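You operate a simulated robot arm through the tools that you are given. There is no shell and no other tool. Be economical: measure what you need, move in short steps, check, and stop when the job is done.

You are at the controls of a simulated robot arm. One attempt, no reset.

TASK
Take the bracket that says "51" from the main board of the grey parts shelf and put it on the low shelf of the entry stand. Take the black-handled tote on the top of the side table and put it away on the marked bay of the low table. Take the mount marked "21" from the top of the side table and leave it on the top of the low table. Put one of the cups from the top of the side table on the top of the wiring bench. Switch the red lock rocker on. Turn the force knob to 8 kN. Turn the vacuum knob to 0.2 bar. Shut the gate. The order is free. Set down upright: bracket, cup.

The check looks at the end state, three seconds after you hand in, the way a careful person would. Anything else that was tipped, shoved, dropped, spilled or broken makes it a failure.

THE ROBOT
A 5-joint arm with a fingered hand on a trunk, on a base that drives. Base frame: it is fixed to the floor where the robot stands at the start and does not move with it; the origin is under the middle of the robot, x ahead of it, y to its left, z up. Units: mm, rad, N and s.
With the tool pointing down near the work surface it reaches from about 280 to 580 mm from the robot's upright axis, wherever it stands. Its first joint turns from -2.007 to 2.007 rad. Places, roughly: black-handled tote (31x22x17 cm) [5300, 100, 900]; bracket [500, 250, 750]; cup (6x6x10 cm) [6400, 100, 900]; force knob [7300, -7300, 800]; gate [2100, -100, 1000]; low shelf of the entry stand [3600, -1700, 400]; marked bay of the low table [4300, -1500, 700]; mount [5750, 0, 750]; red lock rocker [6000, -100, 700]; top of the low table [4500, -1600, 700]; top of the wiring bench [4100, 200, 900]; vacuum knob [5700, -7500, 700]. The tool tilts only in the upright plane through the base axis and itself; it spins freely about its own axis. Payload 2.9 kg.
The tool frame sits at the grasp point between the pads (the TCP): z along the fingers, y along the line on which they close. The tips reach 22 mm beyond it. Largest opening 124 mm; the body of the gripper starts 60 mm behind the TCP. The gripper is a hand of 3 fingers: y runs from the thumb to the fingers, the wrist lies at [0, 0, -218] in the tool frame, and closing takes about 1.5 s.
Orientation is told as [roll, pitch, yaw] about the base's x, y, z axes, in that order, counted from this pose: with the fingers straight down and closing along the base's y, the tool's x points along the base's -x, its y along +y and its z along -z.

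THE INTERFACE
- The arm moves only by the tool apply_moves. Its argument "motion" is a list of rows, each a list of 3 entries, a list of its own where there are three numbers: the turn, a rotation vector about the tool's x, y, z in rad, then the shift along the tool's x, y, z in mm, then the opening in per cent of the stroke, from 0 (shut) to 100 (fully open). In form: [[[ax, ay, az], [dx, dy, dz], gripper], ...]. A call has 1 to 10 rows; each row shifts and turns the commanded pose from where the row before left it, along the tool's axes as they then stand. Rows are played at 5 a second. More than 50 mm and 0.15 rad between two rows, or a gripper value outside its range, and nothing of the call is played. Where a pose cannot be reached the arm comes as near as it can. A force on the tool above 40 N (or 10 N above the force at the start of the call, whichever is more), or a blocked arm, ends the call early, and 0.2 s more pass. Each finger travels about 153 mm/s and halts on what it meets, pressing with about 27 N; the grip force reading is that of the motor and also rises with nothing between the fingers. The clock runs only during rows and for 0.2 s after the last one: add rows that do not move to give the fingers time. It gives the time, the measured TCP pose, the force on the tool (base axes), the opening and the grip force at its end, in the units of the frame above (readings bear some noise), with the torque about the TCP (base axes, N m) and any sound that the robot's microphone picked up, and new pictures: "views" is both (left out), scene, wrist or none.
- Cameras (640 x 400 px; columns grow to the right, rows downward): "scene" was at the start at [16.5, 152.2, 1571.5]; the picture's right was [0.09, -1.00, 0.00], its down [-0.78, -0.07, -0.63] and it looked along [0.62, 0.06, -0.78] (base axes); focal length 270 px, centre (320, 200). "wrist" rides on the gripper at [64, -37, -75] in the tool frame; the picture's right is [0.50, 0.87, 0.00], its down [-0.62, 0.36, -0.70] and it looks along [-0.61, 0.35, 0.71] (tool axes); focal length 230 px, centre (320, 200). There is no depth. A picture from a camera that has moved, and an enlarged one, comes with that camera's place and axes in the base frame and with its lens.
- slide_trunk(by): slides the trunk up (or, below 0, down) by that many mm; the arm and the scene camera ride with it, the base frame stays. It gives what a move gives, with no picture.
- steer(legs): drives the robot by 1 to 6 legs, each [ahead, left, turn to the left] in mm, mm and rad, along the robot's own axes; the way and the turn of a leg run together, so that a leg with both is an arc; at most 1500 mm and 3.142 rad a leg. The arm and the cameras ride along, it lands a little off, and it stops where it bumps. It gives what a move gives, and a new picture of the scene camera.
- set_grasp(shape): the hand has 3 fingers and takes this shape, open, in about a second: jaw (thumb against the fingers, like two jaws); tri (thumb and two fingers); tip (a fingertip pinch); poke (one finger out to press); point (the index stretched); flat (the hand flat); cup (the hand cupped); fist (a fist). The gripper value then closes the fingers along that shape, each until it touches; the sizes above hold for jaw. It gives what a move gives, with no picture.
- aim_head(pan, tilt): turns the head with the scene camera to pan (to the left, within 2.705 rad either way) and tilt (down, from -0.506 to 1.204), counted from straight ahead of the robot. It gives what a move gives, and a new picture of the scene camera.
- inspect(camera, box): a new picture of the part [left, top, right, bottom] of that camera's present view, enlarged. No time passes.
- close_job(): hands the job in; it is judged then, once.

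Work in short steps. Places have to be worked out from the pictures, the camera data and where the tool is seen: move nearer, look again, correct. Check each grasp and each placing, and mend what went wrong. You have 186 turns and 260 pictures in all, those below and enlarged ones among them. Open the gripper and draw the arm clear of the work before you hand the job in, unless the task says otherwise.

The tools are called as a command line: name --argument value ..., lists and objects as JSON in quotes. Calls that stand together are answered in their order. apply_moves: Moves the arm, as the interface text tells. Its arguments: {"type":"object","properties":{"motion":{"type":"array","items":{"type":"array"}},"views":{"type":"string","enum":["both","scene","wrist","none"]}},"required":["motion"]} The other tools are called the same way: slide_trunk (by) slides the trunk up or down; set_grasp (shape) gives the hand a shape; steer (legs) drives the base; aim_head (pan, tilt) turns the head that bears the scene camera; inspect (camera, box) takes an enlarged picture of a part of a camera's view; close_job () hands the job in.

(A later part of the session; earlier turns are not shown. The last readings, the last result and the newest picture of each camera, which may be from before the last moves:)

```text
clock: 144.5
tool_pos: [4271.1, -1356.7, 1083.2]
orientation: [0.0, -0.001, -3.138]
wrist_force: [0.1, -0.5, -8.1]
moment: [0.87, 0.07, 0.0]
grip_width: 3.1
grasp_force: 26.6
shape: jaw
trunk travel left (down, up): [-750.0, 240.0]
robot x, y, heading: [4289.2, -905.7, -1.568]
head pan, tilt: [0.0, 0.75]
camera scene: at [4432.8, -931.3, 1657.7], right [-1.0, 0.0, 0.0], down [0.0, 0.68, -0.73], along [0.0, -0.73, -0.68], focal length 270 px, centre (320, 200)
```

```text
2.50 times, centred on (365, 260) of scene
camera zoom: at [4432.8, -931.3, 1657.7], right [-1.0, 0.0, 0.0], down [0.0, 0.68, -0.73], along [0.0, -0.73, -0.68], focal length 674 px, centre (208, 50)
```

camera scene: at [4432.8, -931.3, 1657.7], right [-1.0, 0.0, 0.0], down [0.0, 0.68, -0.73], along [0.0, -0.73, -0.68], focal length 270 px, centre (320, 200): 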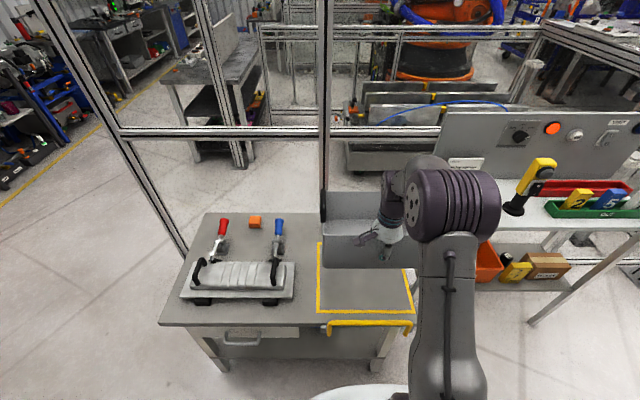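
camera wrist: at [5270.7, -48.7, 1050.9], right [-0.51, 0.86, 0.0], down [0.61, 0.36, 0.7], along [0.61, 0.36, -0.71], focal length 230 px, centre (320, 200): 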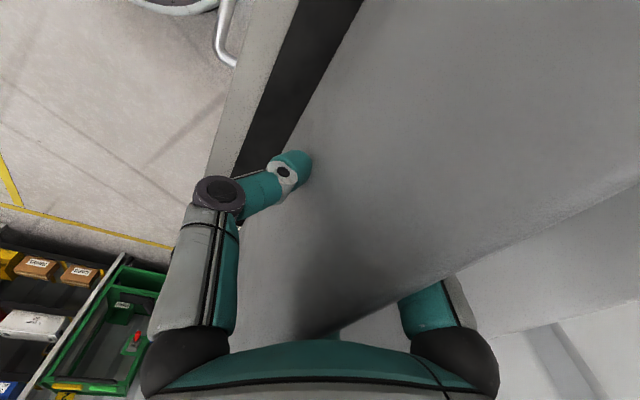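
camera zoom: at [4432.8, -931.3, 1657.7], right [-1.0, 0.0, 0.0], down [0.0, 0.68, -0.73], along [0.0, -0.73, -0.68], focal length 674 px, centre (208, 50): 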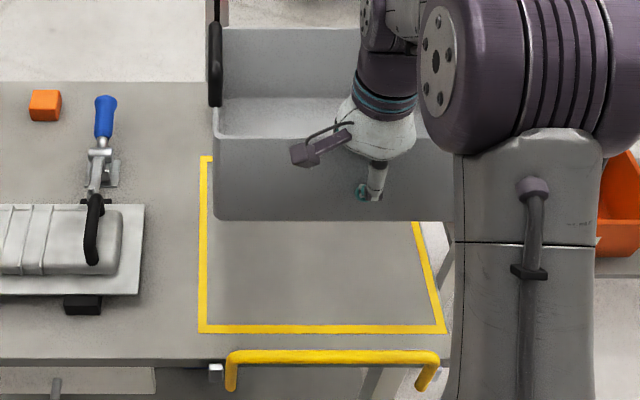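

From x-parallax the table is at z≈712 and the bay spans x 4095–4445, y -1357 to -1667. I lower with the trunk, then extend 50 mm.

slide_trunk --by -150

apply_moves --motion '[[[0, 0, 0], [0, 10, 0], 0], [[0, 0, 0], [0, 14, 10], 0], [[0, 0, 0], [0, 14, 15], 0], [[0, 0, 0], [0, 12, 15], 0], [[0, 0, 0], [0, 0, 15], 0], [[0, 0, 0], [0, 0, 10], 0], [[0, 0, 0], [0, 0, 0], 0]]'

```text
clock: 146.2
tool_pos: [4272.0, -1355.8, 932.9]
orientation: [-0.001, 0.001, -3.139]
wrist_force: [-0.5, -0.3, -8.4]
moment: [0.87, 0.07, -0.03]
grip_width: 2.8
grasp_force: 26.8
shape: jaw
trunk travel left (down, up): [-600.0, 390.0]
robot x, y, heading: [4291.0, -908.8, -1.565]
head pan, tilt: [0.0, 0.75]
```

```text
clock: 147.8
tool_pos: [4271.3, -1403.9, 867.7]
orientation: [0.0, 0.001, -3.138]
wrist_force: [0.4, 0.0, -9.1]
moment: [0.89, 0.04, -0.02]
grip_width: 2.8
grasp_force: 26.8
shape: jaw
trunk travel left (down, up): [-600.0, 390.0]
robot x, y, heading: [4289.3, -908.7, -1.567]
head pan, tilt: [0.0, 0.75]
camera scene: at [4432.9, -930.9, 1507.7], right [-1.0, 0.0, 0.0], down [0.0, 0.68, -0.73], along [0.0, -0.73, -0.68], focal length 270 px, centre (320, 200)
camera wrist: at [4335.9, -1367.5, 943.2], right [0.5, -0.86, 0.0], down [-0.62, -0.36, 0.7], along [-0.61, -0.35, -0.71], focal length 230 px, centre (320, 200)
```

scene: 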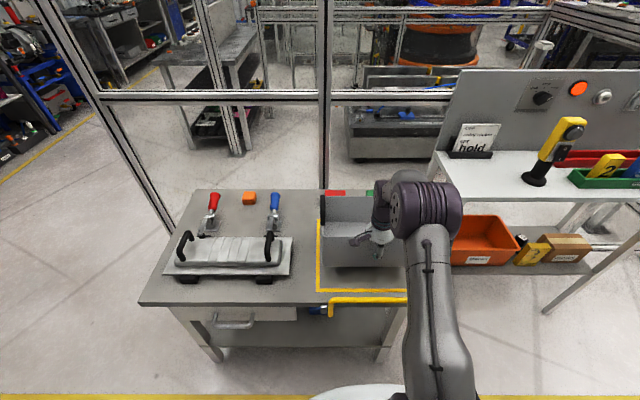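
wrist: 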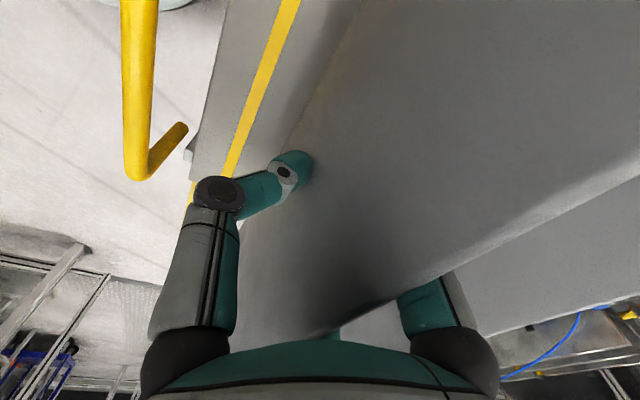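

inspect --camera "scene" --box '[300, 170, 440, 310]'

```text
2.86 times, centred on (370, 240) of scene
camera zoom: at [4432.9, -930.9, 1507.7], right [-1.0, 0.0, 0.0], down [0.0, 0.68, -0.73], along [0.0, -0.73, -0.68], focal length 770 px, centre (177, 86)
```

zoom: 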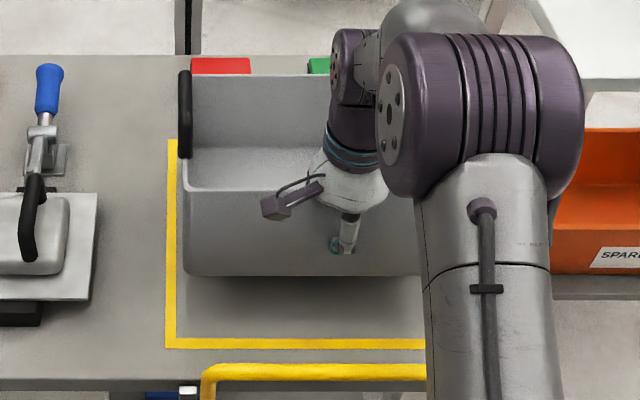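

Tote is well placed over the bay. I lower slowly; the back edge will touch first and the tote will then lie flat.

apply_moves --motion '[[[0, 0, 0], [0, 0, 10], 0], [[0, 0, 0], [0, 0, 10], 0], [[0, 0, 0], [0, 0, 8], 0], [[0, 0, 0], [0, 0, 6], 0], [[0, 0, 0], [0, -1, 6], 0], [[0, 0, 0], [0, -1, 6], 0], [[0, 0, 0], [0, -1, 6], 0], [[0, 0, 0], [0, -1, 6], 0], [[0, 0, 0], [0, 0, 0], 0]]' --views "scene"

```text
clock: 149.8
tool_pos: [4272.0, -1400.4, 810.5]
orientation: [0.001, 0.001, -3.137]
wrist_force: [-0.8, 0.7, -4.1]
moment: [-0.04, 0.0, 0.02]
grip_width: 2.7
grasp_force: 27.5
shape: jaw
trunk travel left (down, up): [-600.0, 390.0]
robot x, y, heading: [4282.5, -907.3, -1.565]
head pan, tilt: [0.0, 0.75]
camera scene: at [4432.9, -929.7, 1507.7], right [-1.0, 0.0, 0.0], down [0.0, 0.68, -0.73], along [0.0, -0.73, -0.68], focal length 270 px, centre (320, 200)
```

scene: 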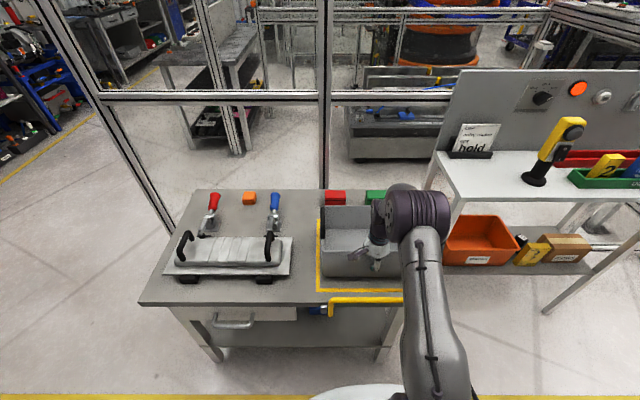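

The back edge is down (force halved). I continue in small steps.

apply_moves --motion '[[[0, 0, 0], [0, -1, 6], 0], [[0, 0, 0], [0, -1, 6], 0], [[0, 0, 0], [0, 0, 6], 0], [[0, 0, 0], [0, 0, 6], 0], [[0, 0, 0], [0, 0, 0], 0]]' --views "wrist"

```text
clock: 151.0
tool_pos: [4273.3, -1397.3, 787.5]
orientation: [0.002, 0.0, -3.138]
wrist_force: [-0.1, 1.5, -3.3]
moment: [-0.15, -0.01, 0.07]
grip_width: 2.8
grasp_force: 26.6
shape: jaw
trunk travel left (down, up): [-600.0, 390.0]
robot x, y, heading: [4286.8, -906.6, -1.566]
head pan, tilt: [0.0, 0.75]
camera wrist: at [4335.5, -1360.0, 863.2], right [0.5, -0.86, 0.0], down [-0.62, -0.36, 0.7], along [-0.61, -0.35, -0.71], focal length 230 px, centre (320, 200)
```

wrist: 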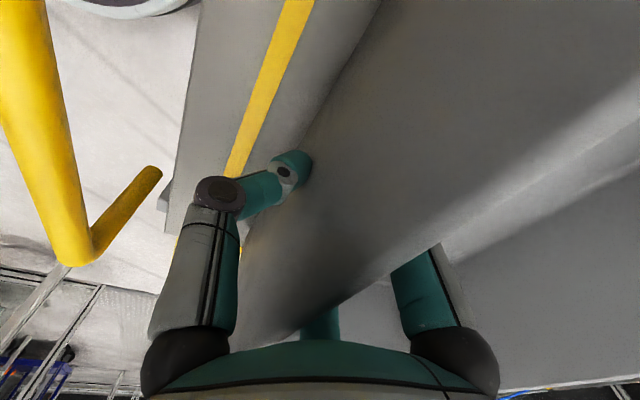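

apply_moves --motion '[[[0, 0, 0], [0, 0, 4], 0], [[0, 0, 0], [0, 0, 4], 0], [[0, 0, 0], [0, 0, 0], 0]]' --views "none"

apply_moves --motion '[[[0, 0, 0], [0, 0, 4], 0], [[0, 0, 0], [0, 0, 0], 0]]' --views "wrist"

```text
clock: 151.8
tool_pos: [4271.6, -1397.9, 783.2]
orientation: [0.011, 0.001, -3.138]
wrist_force: [-0.6, -1.6, 36.1]
moment: [-0.05, 0.07, 0.01]
grip_width: 4.3
grasp_force: 26.9
shape: jaw
trunk travel left (down, up): [-600.0, 390.0]
robot x, y, heading: [4288.1, -907.1, -1.57]
head pan, tilt: [0.0, 0.75]
```

```text
clock: 152.2
tool_pos: [4272.3, -1397.3, 780.6]
orientation: [0.012, 0.0, -3.137]
wrist_force: [-0.7, 9.5, 30.6]
moment: [0.16, -0.03, 0.02]
grip_width: 6.0
grasp_force: 26.8
shape: jaw
trunk travel left (down, up): [-600.0, 390.0]
robot x, y, heading: [4288.8, -908.5, -1.564]
head pan, tilt: [0.0, 0.75]
stopped in row 1: the force on the tool passed its limit at 49 N (the readings are from after the stop); the commanded pose is now the measured one
camera wrist: at [4335.5, -1359.3, 855.9], right [0.5, -0.86, 0.01], down [-0.62, -0.35, 0.71], along [-0.61, -0.36, -0.71], focal length 230 px, centre (320, 200)
```

wrist: 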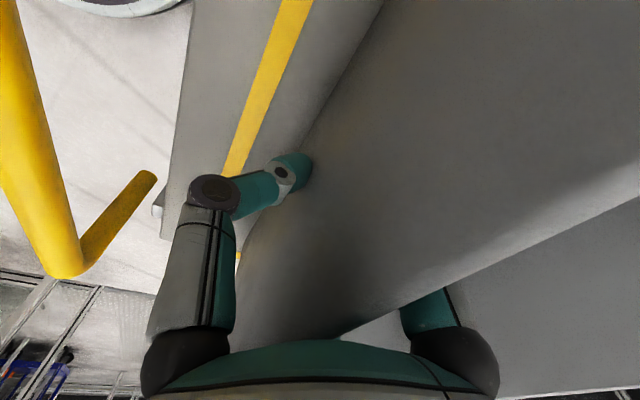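

It is firmly seated. I relieve 4 mm and open.

apply_moves --motion '[[[0, 0, 0], [0, 0, -4], 0], [[0, 0, 0], [0, 0, 0], 10], [[0, 0, 0], [0, 0, 0], 25], [[0, 0, 0], [0, 0, 0], 50], [[0, 0, 0], [0, 0, 0], 80], [[0, 0, 0], [0, 0, 0], 80], [[0, 0, 0], [0, 0, 0], 80]]' --views "wrist"

```text
clock: 153.8
tool_pos: [4271.3, -1401.0, 781.9]
orientation: [0.006, -0.001, -3.14]
wrist_force: [0.9, -0.6, -0.4]
moment: [-0.01, -0.02, 0.02]
grip_width: 99.0
grasp_force: 0.2
shape: jaw
trunk travel left (down, up): [-600.0, 390.0]
robot x, y, heading: [4288.6, -906.0, -1.565]
head pan, tilt: [0.0, 0.75]
camera wrist: at [4335.8, -1362.8, 856.7], right [0.5, -0.86, 0.01], down [-0.62, -0.35, 0.7], along [-0.61, -0.36, -0.71], focal length 230 px, centre (320, 200)
```

wrist: 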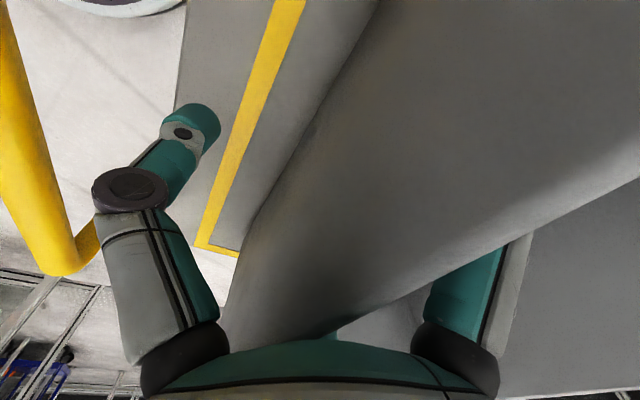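

Released. I rise straight up and look at the result.

apply_moves --motion '[[[0, 0, 0], [0, 0, -20], 80], [[0, 0, 0], [0, 0, -30], 80], [[0, 0, 0], [0, 0, -40], 80], [[0, 0, 0], [0, 0, -40], 100], [[0, 0, 0], [0, 0, -40], 100], [[0, 0, 0], [0, 0, -40], 100], [[0, 0, 0], [0, -30, -20], 100], [[0, 0, 0], [0, -40, 0], 100], [[0, 0, 0], [0, -40, 0], 100], [[0, 0, 0], [0, 0, 0], 100]]' --views "scene"

inspect --camera "scene" --box '[280, 170, 440, 330]'

```text
clock: 156.0
tool_pos: [4269.8, -1288.8, 1010.2]
orientation: [0.008, -0.001, -3.138]
wrist_force: [-0.2, 0.3, -0.2]
moment: [0.01, -0.01, -0.01]
grip_width: 123.8
grasp_force: 0.0
shape: jaw
trunk travel left (down, up): [-600.0, 390.0]
robot x, y, heading: [4286.2, -908.0, -1.569]
head pan, tilt: [0.0, 0.75]
camera scene: at [4432.8, -930.5, 1507.7], right [-1.0, 0.0, 0.0], down [0.0, 0.68, -0.73], along [0.0, -0.73, -0.68], focal length 270 px, centre (320, 200)
```

scene: 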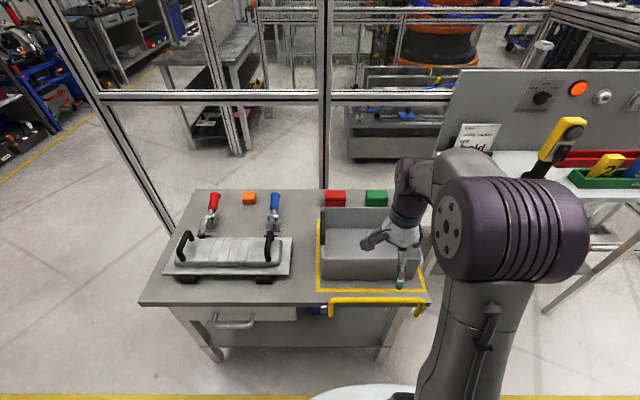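

```text
2.50 times, centred on (360, 250) of scene
camera zoom: at [4432.8, -930.5, 1507.7], right [-1.0, 0.0, 0.0], down [0.0, 0.68, -0.73], along [0.0, -0.73, -0.68], focal length 674 px, centre (220, 75)
```

zoom: 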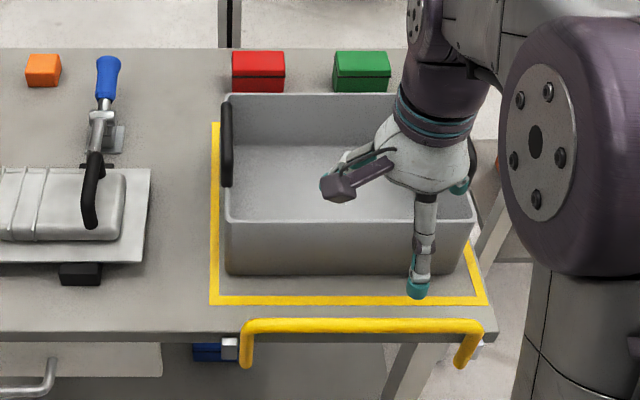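

The tote sits inside the marked bay. Next, back to the side table for the mount "21".

steer --legs '[[-150, 0, 0], [0, 1450, 0], [0, 0, 1.57], [0, 0, 1.57]]'

inspect --camera "scene" --box '[180, 140, 640, 340]'

```text
clock: 171.8
tool_pos: [5723.0, -383.9, 1011.1]
orientation: [0.007, 0.0, 0.031]
wrist_force: [0.5, 0.3, -0.4]
moment: [0.01, -0.02, 0.01]
grip_width: 123.9
grasp_force: 0.1
shape: jaw
trunk travel left (down, up): [-600.0, 390.0]
robot x, y, heading: [5719.2, -765.4, 1.606]
head pan, tilt: [0.0, 0.75]
camera scene: at [5571.7, -746.5, 1507.7], right [1.0, 0.03, 0.0], down [0.02, -0.68, -0.73], along [-0.02, 0.73, -0.68], focal length 270 px, centre (320, 200)
```

scene: 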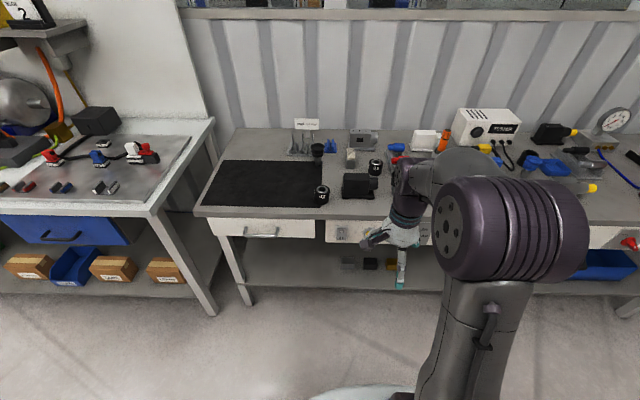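

```text
1.39 times, centred on (410, 240) of scene
camera zoom: at [5571.7, -746.5, 1507.7], right [1.0, 0.03, 0.0], down [0.02, -0.68, -0.73], along [-0.02, 0.73, -0.68], focal length 375 px, centre (195, 144)
```

zoom: 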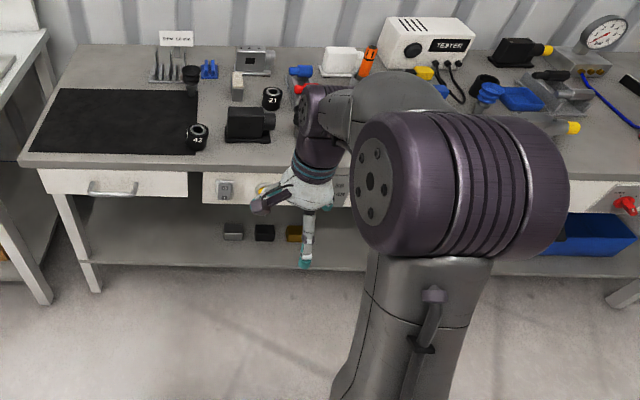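

I drive up to the side table so that the tool is in line with the mount "21" (about x 5768, y 155).

steer --legs '[[285, -55, -0.035]]'

apply_moves --motion '[[[0, 0, 0], [0, 40, -20], 100], [[0, 0, 0], [0, 40, 0], 100], [[0, 0, 0], [0, 40, 0], 100], [[0, 0, 0], [0, 0, 0], 100], [[0, 0, 0], [0, 0, 0], 100]]'

```text
clock: 173.8
tool_pos: [5784.6, -100.2, 1010.3]
orientation: [0.007, 0.0, -0.002]
wrist_force: [0.0, -0.5, 0.0]
moment: [-0.02, 0.01, 0.02]
grip_width: 124.0
grasp_force: 0.2
shape: jaw
trunk travel left (down, up): [-600.0, 390.0]
robot x, y, heading: [5763.5, -482.5, 1.566]
head pan, tilt: [0.0, 0.75]
camera scene: at [5623.1, -456.8, 1507.7], right [1.0, 0.0, 0.0], down [0.0, -0.68, -0.73], along [0.0, 0.73, -0.68], focal length 270 px, centre (320, 200)
```

scene: 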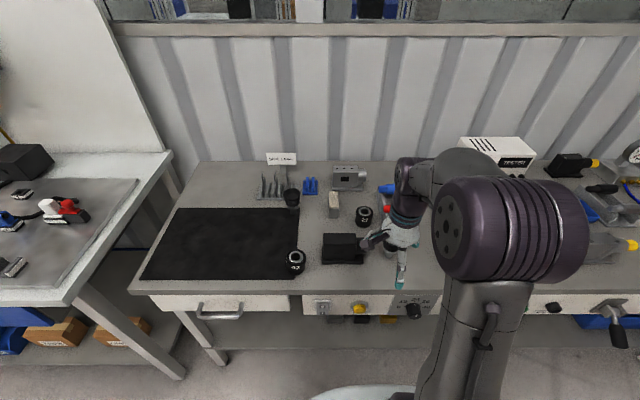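

```text
clock: 175.0
tool_pos: [5784.6, 21.6, 1032.1]
orientation: [0.006, 0.0, -0.002]
wrist_force: [-0.1, 0.2, -0.3]
moment: [0.02, -0.02, 0.02]
grip_width: 123.9
grasp_force: 0.0
shape: jaw
trunk travel left (down, up): [-600.0, 390.0]
robot x, y, heading: [5763.2, -484.2, 1.567]
head pan, tilt: [0.0, 0.75]
camera scene: at [5623.0, -457.1, 1507.7], right [1.0, 0.0, 0.0], down [0.0, -0.68, -0.73], along [0.0, 0.73, -0.68], focal length 270 px, centre (320, 200)
camera wrist: at [5720.5, -16.2, 1108.6], right [-0.5, 0.87, 0.0], down [0.62, 0.35, 0.7], along [0.61, 0.35, -0.71], focal length 230 px, centre (320, 200)
```

scene: 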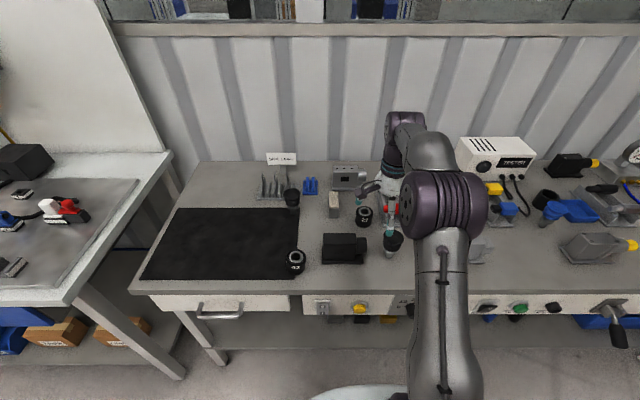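
wrist: 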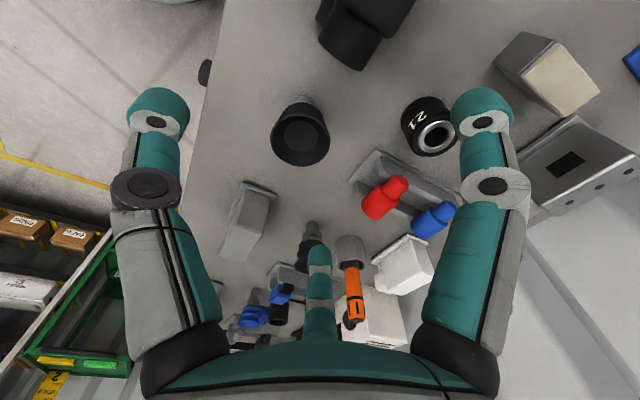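

Mount "21" top is at about (5769, 167, 868). It is beyond the reach from here, so I drive 85 mm nearer and position above it, closing along y.

steer --legs '[[85, 0, 0]]'

apply_moves --motion '[[[0, 0, 0], [5, 30, 20], 100], [[0, 0, 0], [5, 30, 30], 100], [[0, 0, 0], [5, 0, 30], 100], [[0, 0, 0], [0, 0, 0], 100], [[0, 0, 0], [0, 0, 0], 100]]'

```text
clock: 176.1
tool_pos: [5783.4, 108.6, 1033.1]
orientation: [0.005, 0.0, 0.0]
wrist_force: [0.6, 0.6, -0.1]
moment: [-0.02, 0.0, 0.0]
grip_width: 123.8
grasp_force: 0.0
shape: jaw
trunk travel left (down, up): [-600.0, 390.0]
robot x, y, heading: [5766.6, -393.7, 1.576]
head pan, tilt: [0.0, 0.75]
camera scene: at [5622.9, -370.2, 1507.7], right [1.0, 0.0, 0.0], down [0.0, -0.68, -0.73], along [0.0, 0.73, -0.68], focal length 270 px, centre (320, 200)
```

scene: 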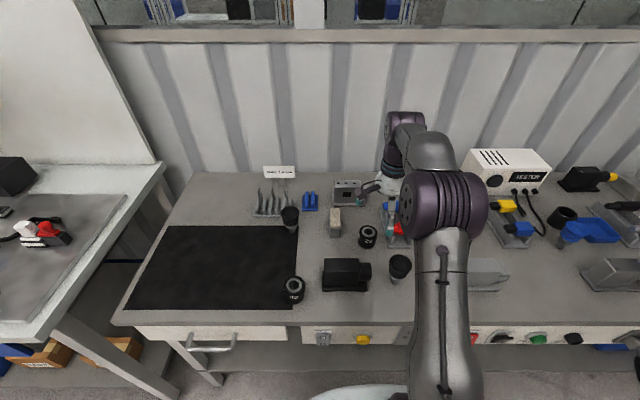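

```text
clock: 177.3
tool_pos: [5767.8, 167.8, 954.5]
orientation: [0.006, 0.001, -0.001]
wrist_force: [-0.6, -0.2, -0.2]
moment: [-0.01, 0.04, -0.01]
grip_width: 123.9
grasp_force: 0.1
shape: jaw
trunk travel left (down, up): [-600.0, 390.0]
robot x, y, heading: [5766.3, -398.0, 1.575]
head pan, tilt: [0.0, 0.75]
camera scene: at [5622.9, -371.8, 1507.7], right [1.0, 0.0, 0.0], down [0.0, -0.68, -0.73], along [0.0, 0.73, -0.68], focal length 270 px, centre (320, 200)
camera wrist: at [5704.6, 129.4, 1029.5], right [-0.5, 0.87, 0.01], down [0.62, 0.35, 0.7], along [0.61, 0.36, -0.71], focal length 230 px, centre (320, 200)
```

scene: 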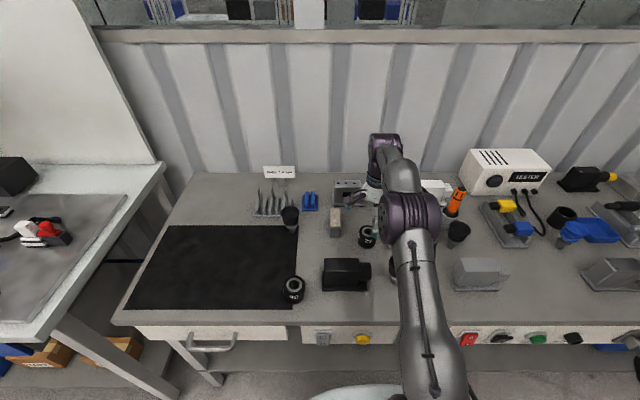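
wrist: 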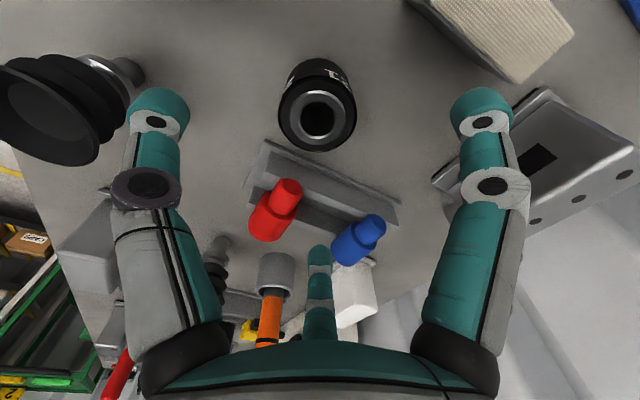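

Aligned over "21". I descend to z≈852.

apply_moves --motion '[[[0, 0, 0], [-2, 0, 30], 100], [[0, 0, 0], [0, 0, 30], 100], [[0, 0, 0], [0, 0, 30], 100], [[0, 0, 0], [0, 0, 11], 100], [[0, 0, 0], [0, 0, 0], 100]]' --views "wrist"

```text
clock: 178.5
tool_pos: [5769.0, 169.6, 853.7]
orientation: [0.008, -0.001, 0.0]
wrist_force: [-0.6, -1.0, 0.5]
moment: [-0.02, 0.0, 0.0]
grip_width: 123.8
grasp_force: 0.0
shape: jaw
trunk travel left (down, up): [-600.0, 390.0]
robot x, y, heading: [5765.3, -396.8, 1.57]
head pan, tilt: [0.0, 0.75]
camera wrist: at [5705.6, 132.3, 928.4], right [-0.5, 0.87, 0.01], down [0.62, 0.35, 0.7], along [0.61, 0.36, -0.71], focal length 230 px, centre (320, 200)
```

wrist: 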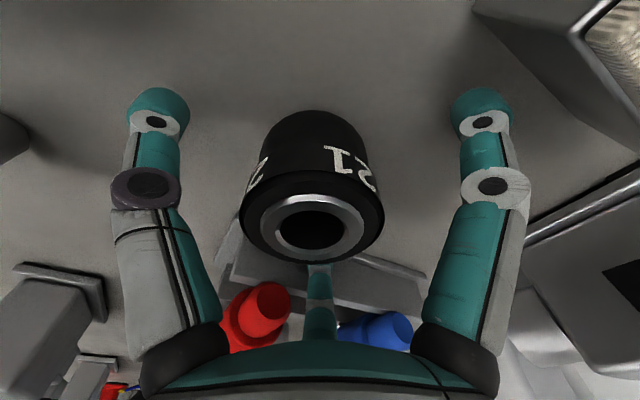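

Mount is centred between the fingers. I close.

apply_moves --motion '[[[0, 0, 0], [0, 0, 0], 60], [[0, 0, 0], [0, 0, 0], 35], [[0, 0, 0], [0, 0, 0], 0], [[0, 0, 0], [0, 0, 0], 0], [[0, 0, 0], [0, 0, 0], 0], [[0, 0, 0], [0, 0, 0], 0], [[0, 0, 0], [0, 0, 0], 0], [[0, 0, 0], [0, 0, -15], 0], [[0, 0, 0], [0, 0, -15], 0], [[0, 0, 0], [0, 0, 0], 0]]' --views "wrist"

```text
clock: 180.7
tool_pos: [5769.7, 169.1, 883.6]
orientation: [0.006, 0.001, -0.001]
wrist_force: [-0.1, 0.2, -5.1]
moment: [0.0, -0.01, 0.01]
grip_width: 50.0
grasp_force: 27.3
shape: jaw
trunk travel left (down, up): [-600.0, 390.0]
robot x, y, heading: [5766.6, -396.0, 1.571]
head pan, tilt: [0.0, 0.75]
camera wrist: at [5706.1, 132.1, 959.0], right [-0.5, 0.87, 0.01], down [0.62, 0.35, 0.7], along [0.61, 0.36, -0.71], focal length 230 px, centre (320, 200)
```

wrist: 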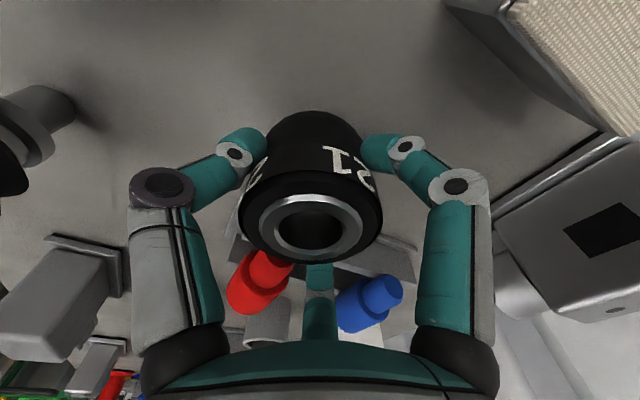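

Held (50 mm, 5 N). I raise, draw in, and drive to the low table.

apply_moves --motion '[[[0, 0, 0], [0, 0, -40], 0], [[0, 0, 0], [0, 0, -40], 0], [[0, 0, 0], [0, 0, -40], 0], [[0, 0, 0], [0, -40, -10], 0], [[0, 0, 0], [0, -40, 0], 0], [[0, 0, 0], [0, -35, 0], 0], [[0, 0, 0], [0, 0, 0], 0]]' --views "none"

steer --legs '[[-370, 0, 0], [0, 1270, 0], [0, 0, 1.57], [0, 0, 1.57]]'

```text
clock: 182.3
tool_pos: [5767.9, 48.0, 1009.6]
orientation: [0.006, 0.001, -0.001]
wrist_force: [0.2, -0.5, -5.2]
moment: [0.03, -0.02, 0.03]
grip_width: 49.5
grasp_force: 27.6
shape: jaw
out of reach, approached as far as the arm can: row 3
trunk travel left (down, up): [-600.0, 390.0]
robot x, y, heading: [5766.5, -393.5, 1.572]
head pan, tilt: [0.0, 0.75]
```

```text
clock: 198.4
tool_pos: [4491.4, -1183.6, 1008.8]
orientation: [0.008, 0.0, 3.136]
wrist_force: [-0.3, 0.5, -4.8]
moment: [-0.02, -0.02, -0.02]
grip_width: 49.0
grasp_force: 26.9
shape: jaw
trunk travel left (down, up): [-600.0, 390.0]
robot x, y, heading: [4495.4, -739.3, -1.575]
head pan, tilt: [0.0, 0.75]
camera scene: at [4641.2, -764.7, 1507.7], right [-1.0, 0.0, 0.0], down [0.0, 0.68, -0.73], along [0.0, -0.73, -0.68], focal length 270 px, centre (320, 200)
```

scene: 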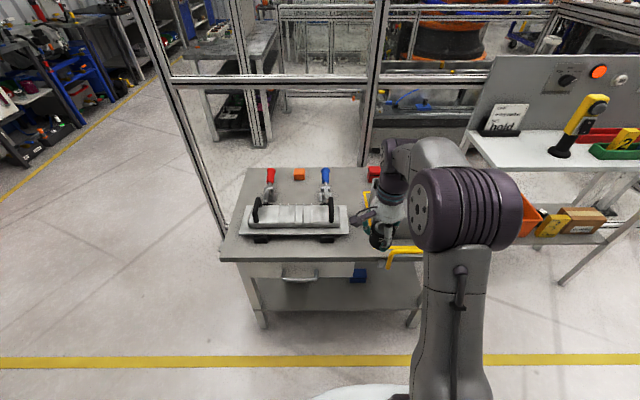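

I approach the table and look with the wrist camera at the free corner between the fixture and the bay.

steer --legs '[[165, -10, 0.004]]'

inspect --camera "wrist" --box '[0, 0, 640, 400]'

inspect --camera "scene" --box '[220, 180, 440, 340]'

```text
clock: 199.8
tool_pos: [4484.8, -1348.5, 1007.3]
orientation: [0.004, -0.001, -3.138]
wrist_force: [-0.5, -0.7, -4.2]
moment: [0.05, 0.0, -0.05]
grip_width: 49.2
grasp_force: 27.6
shape: jaw
trunk travel left (down, up): [-600.0, 390.0]
robot x, y, heading: [4488.9, -905.1, -1.572]
head pan, tilt: [0.0, 0.75]
camera scene: at [4631.4, -928.0, 1507.7], right [-1.0, 0.0, 0.0], down [0.0, 0.68, -0.73], along [0.0, -0.73, -0.68], focal length 270 px, centre (320, 200)
```

scene: 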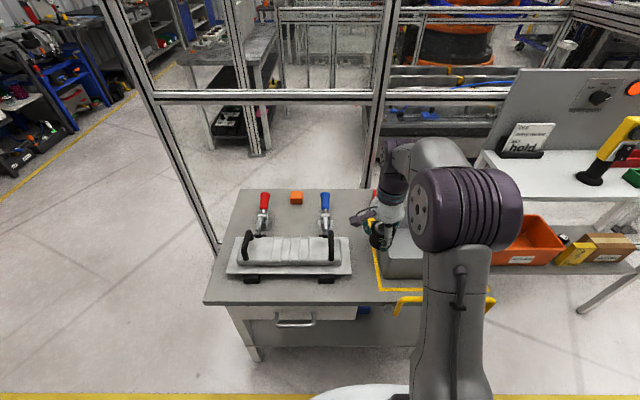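

```text
1.00 times, centred on (320, 200) of wrist (not enlarged: the box is as wide or as high as the picture)
camera zoom: at [4548.7, -1310.4, 1084.6], right [0.5, -0.86, 0.0], down [-0.62, -0.35, 0.7], along [-0.61, -0.36, -0.71], focal length 230 px, centre (320, 200)
```

zoom: 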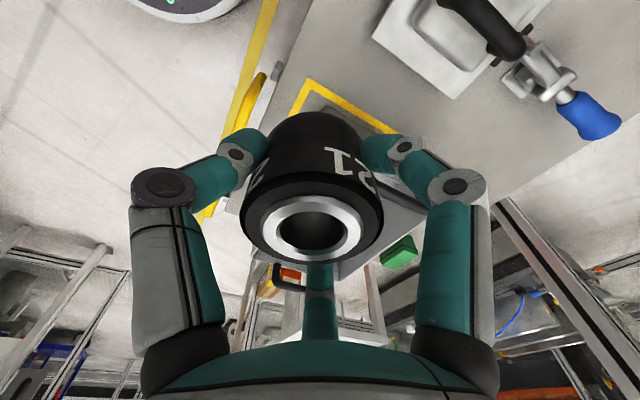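

```text
2.50 times, centred on (330, 260) of scene
camera zoom: at [4631.4, -928.0, 1507.7], right [-1.0, 0.0, 0.0], down [0.0, 0.68, -0.73], along [0.0, -0.73, -0.68], focal length 674 px, centre (295, 50)
```

zoom: 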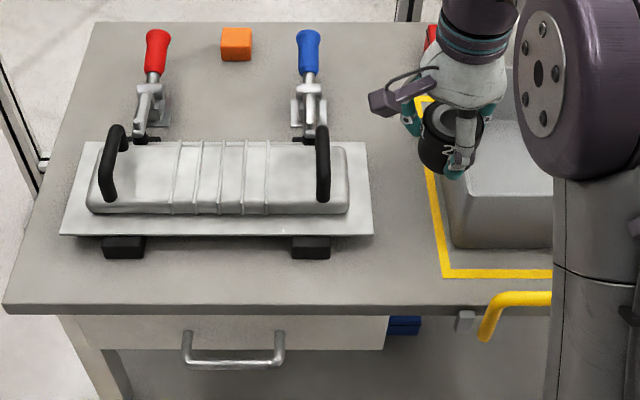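

Free spot centre is about (4487, -1368), between the fixture plate (x≥4533) and the bay line (x≤4443). I descend there.

apply_moves --motion '[[[0, 0, 0], [2, 10, 30], 0], [[0, 0, 0], [0, 10, 40], 0], [[0, 0, 0], [0, 0, 40], 0], [[0, 0, 0], [0, 0, 40], 0], [[0, 0, 0], [0, 0, 30], 0], [[0, 0, 0], [0, 0, 0], 0], [[0, 0, 0], [0, 0, 0], 0]]'

inspect --camera "scene" --box '[300, 180, 440, 320]'

```text
clock: 201.4
tool_pos: [4486.6, -1368.3, 830.8]
orientation: [0.007, -0.001, -3.139]
wrist_force: [-0.2, -0.3, -3.7]
moment: [-0.02, -0.01, -0.01]
grip_width: 49.1
grasp_force: 27.0
shape: jaw
trunk travel left (down, up): [-600.0, 390.0]
robot x, y, heading: [4487.4, -906.7, -1.564]
head pan, tilt: [0.0, 0.75]
camera scene: at [4631.5, -927.0, 1507.7], right [-1.0, 0.0, 0.0], down [0.0, 0.68, -0.73], along [0.0, -0.73, -0.68], focal length 270 px, centre (320, 200)
camera wrist: at [4551.5, -1330.0, 905.4], right [0.5, -0.86, 0.01], down [-0.62, -0.35, 0.7], along [-0.61, -0.36, -0.71], focal length 230 px, centre (320, 200)
```

scene: 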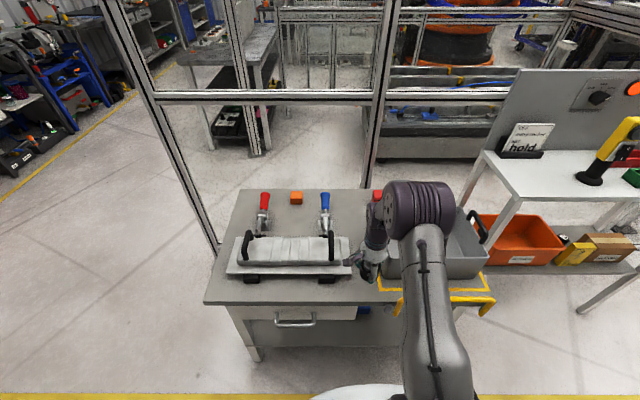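
wrist: 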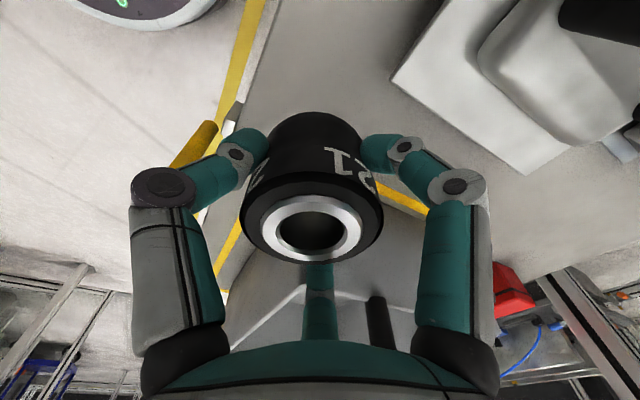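

```text
2.86 times, centred on (370, 250) of scene
camera zoom: at [4631.5, -927.0, 1507.7], right [-1.0, 0.0, 0.0], down [0.0, 0.68, -0.73], along [0.0, -0.73, -0.68], focal length 770 px, centre (177, 57)
```

zoom: 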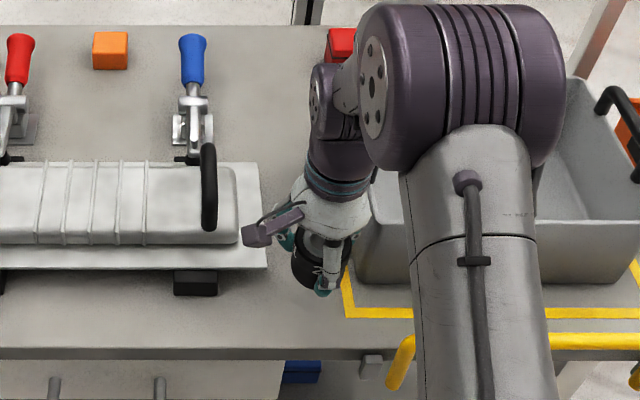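

Clear on both sides. I go down 76 mm and then feel for the table.

apply_moves --motion '[[[0, 0, 0], [0, 0, 30], 0], [[0, 0, 0], [0, 0, 30], 0], [[0, 0, 0], [0, 0, 14], 0], [[0, 0, 0], [0, 0, 0], 0]]' --views "none"

apply_moves --motion '[[[0, 0, 0], [0, 0, 4], 0], [[0, 0, 0], [0, 0, 0], 0]]' --views "none"

apply_moves --motion '[[[0, 0, 0], [0, 0, 4], 0], [[0, 0, 0], [0, 0, 0], 0]]' --views "wrist"

```text
clock: 202.4
tool_pos: [4486.7, -1370.1, 756.6]
orientation: [0.006, 0.0, -3.137]
wrist_force: [0.0, 0.0, -3.4]
moment: [0.02, -0.02, 0.03]
grip_width: 48.9
grasp_force: 27.0
shape: jaw
trunk travel left (down, up): [-600.0, 390.0]
robot x, y, heading: [4481.9, -903.9, -1.565]
head pan, tilt: [0.0, 0.75]
```

```text
clock: 203.0
tool_pos: [4486.7, -1370.5, 751.8]
orientation: [0.008, 0.001, -3.138]
wrist_force: [0.1, -0.4, 3.8]
moment: [0.06, 0.01, -0.02]
grip_width: 49.1
grasp_force: 26.7
shape: jaw
trunk travel left (down, up): [-600.0, 390.0]
robot x, y, heading: [4486.5, -902.1, -1.566]
head pan, tilt: [0.0, 0.75]
```

```text
clock: 203.6
tool_pos: [4487.5, -1368.1, 750.6]
orientation: [0.015, 0.001, -3.138]
wrist_force: [1.4, -6.2, 31.3]
moment: [0.06, -0.13, -0.11]
grip_width: 50.0
grasp_force: 27.1
shape: jaw
trunk travel left (down, up): [-600.0, 390.0]
robot x, y, heading: [4485.8, -902.8, -1.566]
head pan, tilt: [0.0, 0.75]
camera wrist: at [4551.2, -1330.8, 826.2], right [0.5, -0.86, 0.01], down [-0.62, -0.35, 0.71], along [-0.61, -0.36, -0.71], focal length 230 px, centre (320, 200)
```

wrist: 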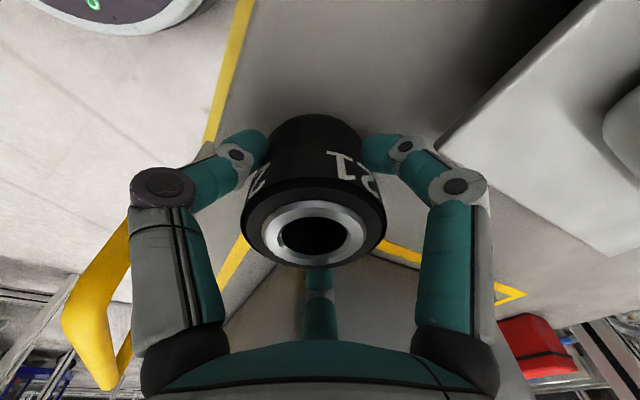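

Seated. I relieve 4 mm, open, and rise.

apply_moves --motion '[[[0, 0, 0], [0, 0, -4], 0], [[0, 0, 0], [0, 0, 0], 45], [[0, 0, 0], [0, 0, 0], 60], [[0, 0, 0], [0, 0, 0], 75], [[0, 0, 0], [0, 0, 0], 75], [[0, 0, 0], [0, 0, 0], 75]]' --views "none"

apply_moves --motion '[[[0, 0, 0], [0, 0, -20], 75], [[0, 0, 0], [0, 0, -40], 75], [[0, 0, 0], [0, 0, -40], 75], [[0, 0, 0], [0, 0, -40], 75], [[0, 0, 0], [0, 0, -40], 75], [[0, 0, 0], [0, 0, -40], 100], [[0, 0, 0], [0, -40, -20], 100], [[0, 0, 0], [0, -40, 0], 100], [[0, 0, 0], [0, 0, 0], 100]]'

inspect --camera "scene" --box '[220, 180, 440, 340]'

```text
clock: 205.0
tool_pos: [4484.4, -1367.8, 752.6]
orientation: [0.007, 0.0, -3.138]
wrist_force: [-14.6, 2.8, -1.5]
moment: [0.02, 0.0, -0.2]
grip_width: 82.6
grasp_force: 0.1
shape: jaw
trunk travel left (down, up): [-600.0, 390.0]
robot x, y, heading: [4483.8, -901.7, -1.571]
head pan, tilt: [0.0, 0.75]
```

```text
clock: 207.0
tool_pos: [4485.7, -1288.8, 990.1]
orientation: [0.007, 0.0, -3.138]
wrist_force: [0.6, -0.8, 0.7]
moment: [0.02, 0.0, -0.02]
grip_width: 124.0
grasp_force: 0.0
shape: jaw
trunk travel left (down, up): [-600.0, 390.0]
robot x, y, heading: [4487.6, -904.5, -1.57]
head pan, tilt: [0.0, 0.75]
camera scene: at [4631.4, -926.6, 1507.7], right [-1.0, 0.0, 0.0], down [0.0, 0.68, -0.73], along [0.0, -0.73, -0.68], focal length 270 px, centre (320, 200)
camera wrist: at [4549.6, -1250.6, 1065.8], right [0.5, -0.86, 0.01], down [-0.62, -0.35, 0.7], along [-0.61, -0.36, -0.71], focal length 230 px, centre (320, 200)
```

scene: 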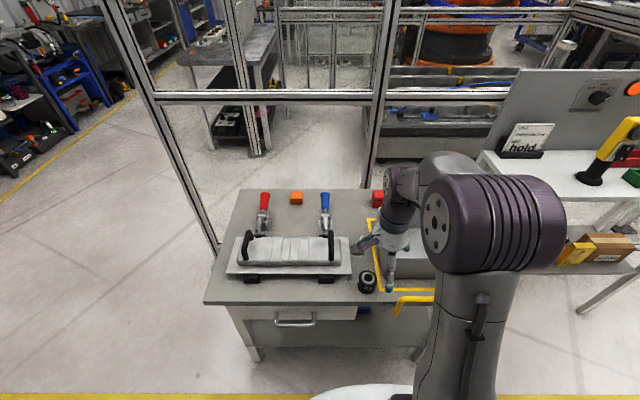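
wrist: 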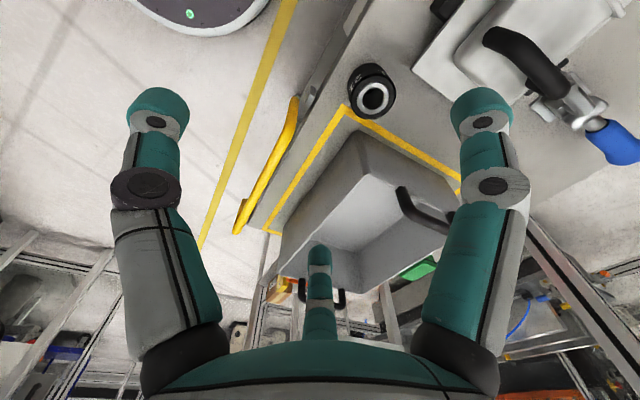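

```text
2.50 times, centred on (330, 260) of scene
camera zoom: at [4631.4, -926.6, 1507.7], right [-1.0, 0.0, 0.0], down [0.0, 0.68, -0.73], along [0.0, -0.73, -0.68], focal length 674 px, centre (295, 50)
```

zoom: 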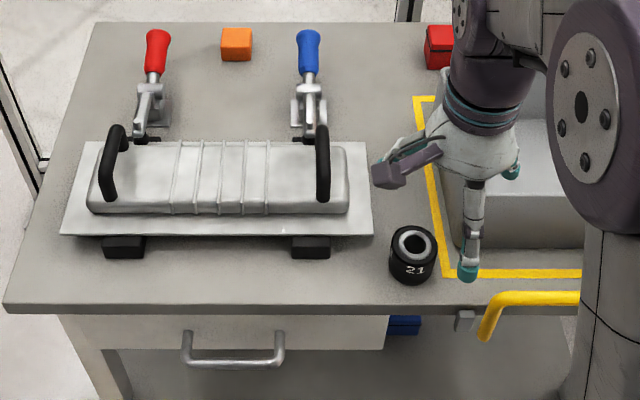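

Mount "21" stands on the low table and the fixture has not moved. Now I go to the right part of the side table to look at the cups and the lock rocker.

steer --legs '[[-150, 0, 0], [0, 1200, 0], [0, 0, 1.57], [0, 0, 1.57], [0, -450, 0]]'

inspect --camera "scene" --box '[60, 110, 440, 330]'

```text
clock: 223.9
tool_pos: [6120.0, -353.3, 990.4]
orientation: [0.006, 0.001, 0.016]
wrist_force: [0.8, -0.7, 0.0]
moment: [0.03, -0.01, 0.01]
grip_width: 124.1
grasp_force: 0.1
shape: jaw
trunk travel left (down, up): [-600.0, 390.0]
robot x, y, heading: [6122.9, -738.0, 1.586]
head pan, tilt: [0.0, 0.75]
camera scene: at [5980.6, -717.2, 1507.8], right [1.0, 0.02, 0.0], down [0.01, -0.68, -0.73], along [-0.01, 0.73, -0.68], focal length 270 px, centre (320, 200)
```

scene: 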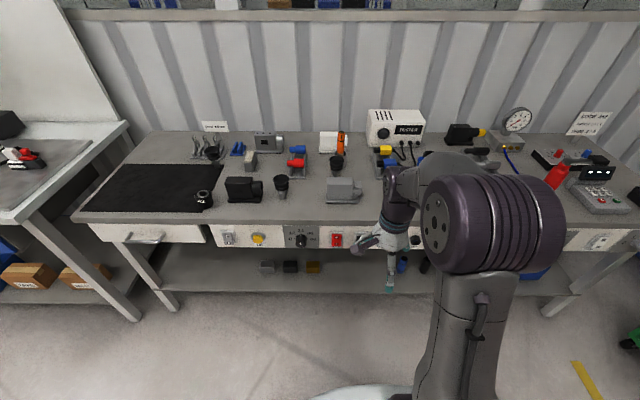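

```text
1.68 times, centred on (250, 220) of scene
camera zoom: at [5980.6, -717.2, 1507.8], right [1.0, 0.02, 0.0], down [0.01, -0.68, -0.73], along [-0.01, 0.73, -0.68], focal length 454 px, centre (438, 166)
```

zoom: 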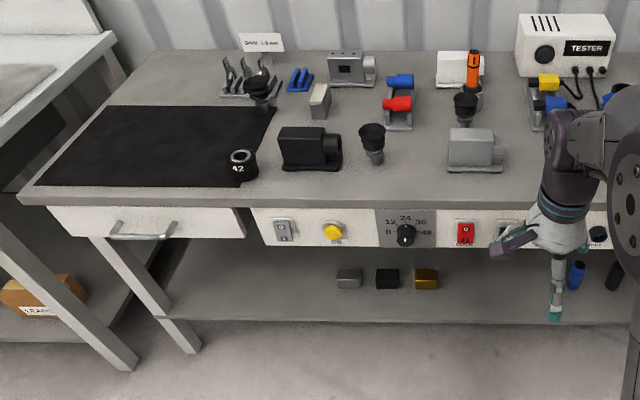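

Cups are the black bellows cups on stems; the one at the front is well accessible. The red LOCK rocker is on the front panel. I zoom in.

inspect --camera "scene" --box '[310, 215, 400, 265]'

inspect --camera "scene" --box '[240, 160, 360, 230]'

```text
7.11 times, centred on (355, 240) of scene
camera zoom: at [5980.6, -717.2, 1507.8], right [1.0, 0.02, 0.0], down [0.01, -0.68, -0.73], along [-0.01, 0.73, -0.68], focal length 1916 px, centre (71, -84)
```

zoom: 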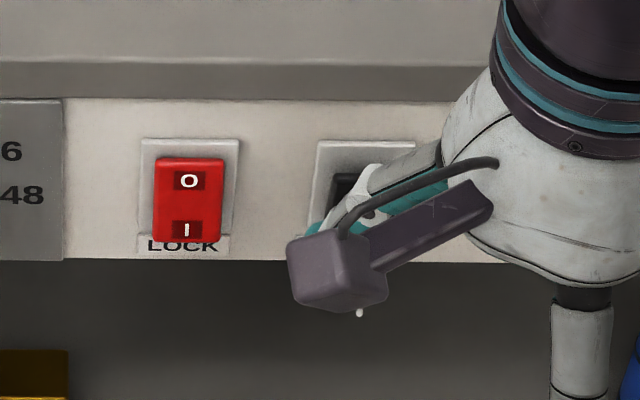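

```text
5.33 times, centred on (300, 195) of scene
camera zoom: at [5980.6, -717.2, 1507.8], right [1.0, 0.02, 0.0], down [0.01, -0.68, -0.73], along [-0.01, 0.73, -0.68], focal length 1437 px, centre (427, 227)
```

zoom: 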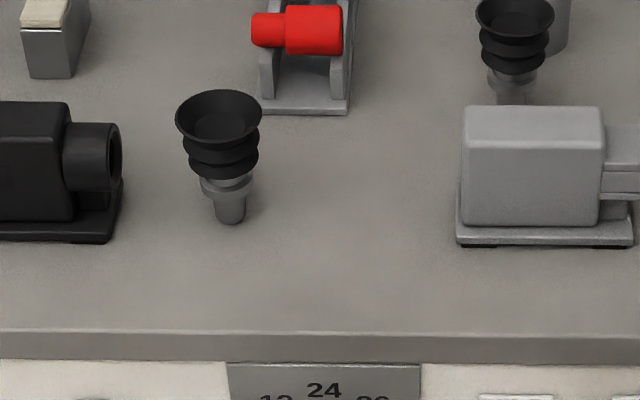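

The rocker is off ("I" is at its lower end, z≈683; x≈6033, panel y≈-78). I align the robot with it, lower the trunk, and make the poke shape.

steer --legs '[[-100, 90, -0.015]]'

slide_trunk --by -250

set_grasp --shape "poke"

apply_moves --motion '[[[-0.15, 0, 0], [0, 14, 0], 0], [[-0.15, 0, 0], [0, 14, 2], 0], [[-0.15, 0, 0], [0, 13.4, 4], 0], [[-0.15, 0, 0], [0, 12.6, 6], 0], [[-0.15, 0, 0], [0, 11.5, 8], 0], [[-0.15, 0, 0], [0, 10, 9.5], 0], [[-0.15, 0, 0], [0, 8.7, 11], 0], [[-0.15, 0, 0], [0, 7, 12], 0], [[-0.15, 0, 0], [0, 5, 13], 0], [[-0.15, 0, 0], [0, 3, 13.7], 0]]' --views "wrist"

```text
clock: 225.2
tool_pos: [6034.3, -455.5, 990.8]
orientation: [0.006, 0.0, 0.003]
wrist_force: [0.1, -0.3, 0.5]
moment: [0.0, 0.0, 0.07]
grip_width: 124.1
grasp_force: 0.0
shape: jaw
trunk travel left (down, up): [-600.0, 390.0]
robot x, y, heading: [6035.6, -839.6, 1.577]
head pan, tilt: [0.0, 0.75]
camera scene: at [5889.4, -817.6, 1507.7], right [1.0, 0.0, 0.0], down [0.0, -0.68, -0.73], along [0.0, 0.73, -0.68], focal length 270 px, centre (320, 200)
```

scene: 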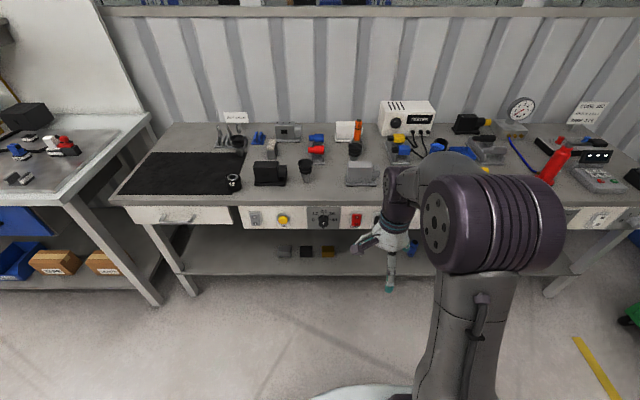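

```text
clock: 227.8
tool_pos: [6034.9, -455.2, 741.1]
orientation: [0.006, 0.0, 0.002]
wrist_force: [0.2, 0.1, 0.6]
moment: [0.0, 0.01, 0.0]
grip_width: 123.7
grasp_force: 0.0
shape: jaw
trunk travel left (down, up): [-350.0, 640.0]
robot x, y, heading: [6032.8, -836.6, 1.58]
head pan, tilt: [0.0, 0.75]
```

```text
clock: 228.7
tool_pos: [6034.6, -453.9, 740.9]
orientation: [0.007, 0.0, 0.003]
wrist_force: [0.1, -0.3, -0.2]
moment: [0.0, -0.01, -0.02]
grip_width: 0.3
grasp_force: 0.1
shape: poke
trunk travel left (down, up): [-350.0, 640.0]
robot x, y, heading: [6037.5, -840.3, 1.576]
head pan, tilt: [0.0, 0.75]
```

```text
clock: 230.9
tool_pos: [6033.1, -314.1, 740.6]
orientation: [1.507, -0.002, 0.0]
wrist_force: [-0.5, -0.4, 0.0]
moment: [0.03, 0.01, -0.01]
grip_width: 0.0
grasp_force: 26.9
shape: jaw
trunk travel left (down, up): [-350.0, 640.0]
robot x, y, heading: [6031.6, -837.0, 1.571]
head pan, tilt: [0.0, 0.75]
camera wrist: at [5970.1, -391.8, 709.3], right [-0.5, 0.05, 0.86], down [0.62, -0.68, 0.4], along [0.61, 0.73, 0.3], focal length 230 px, centre (320, 200)
```

wrist: 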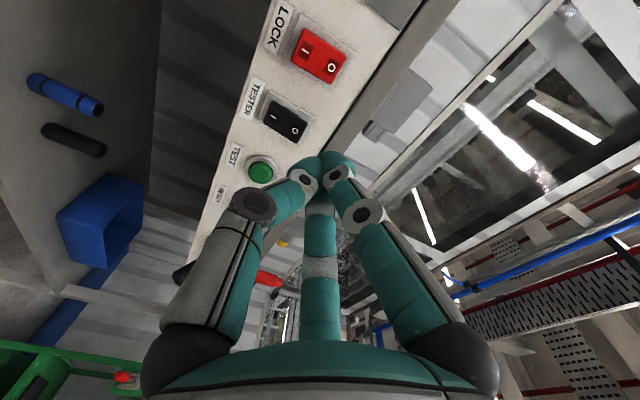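

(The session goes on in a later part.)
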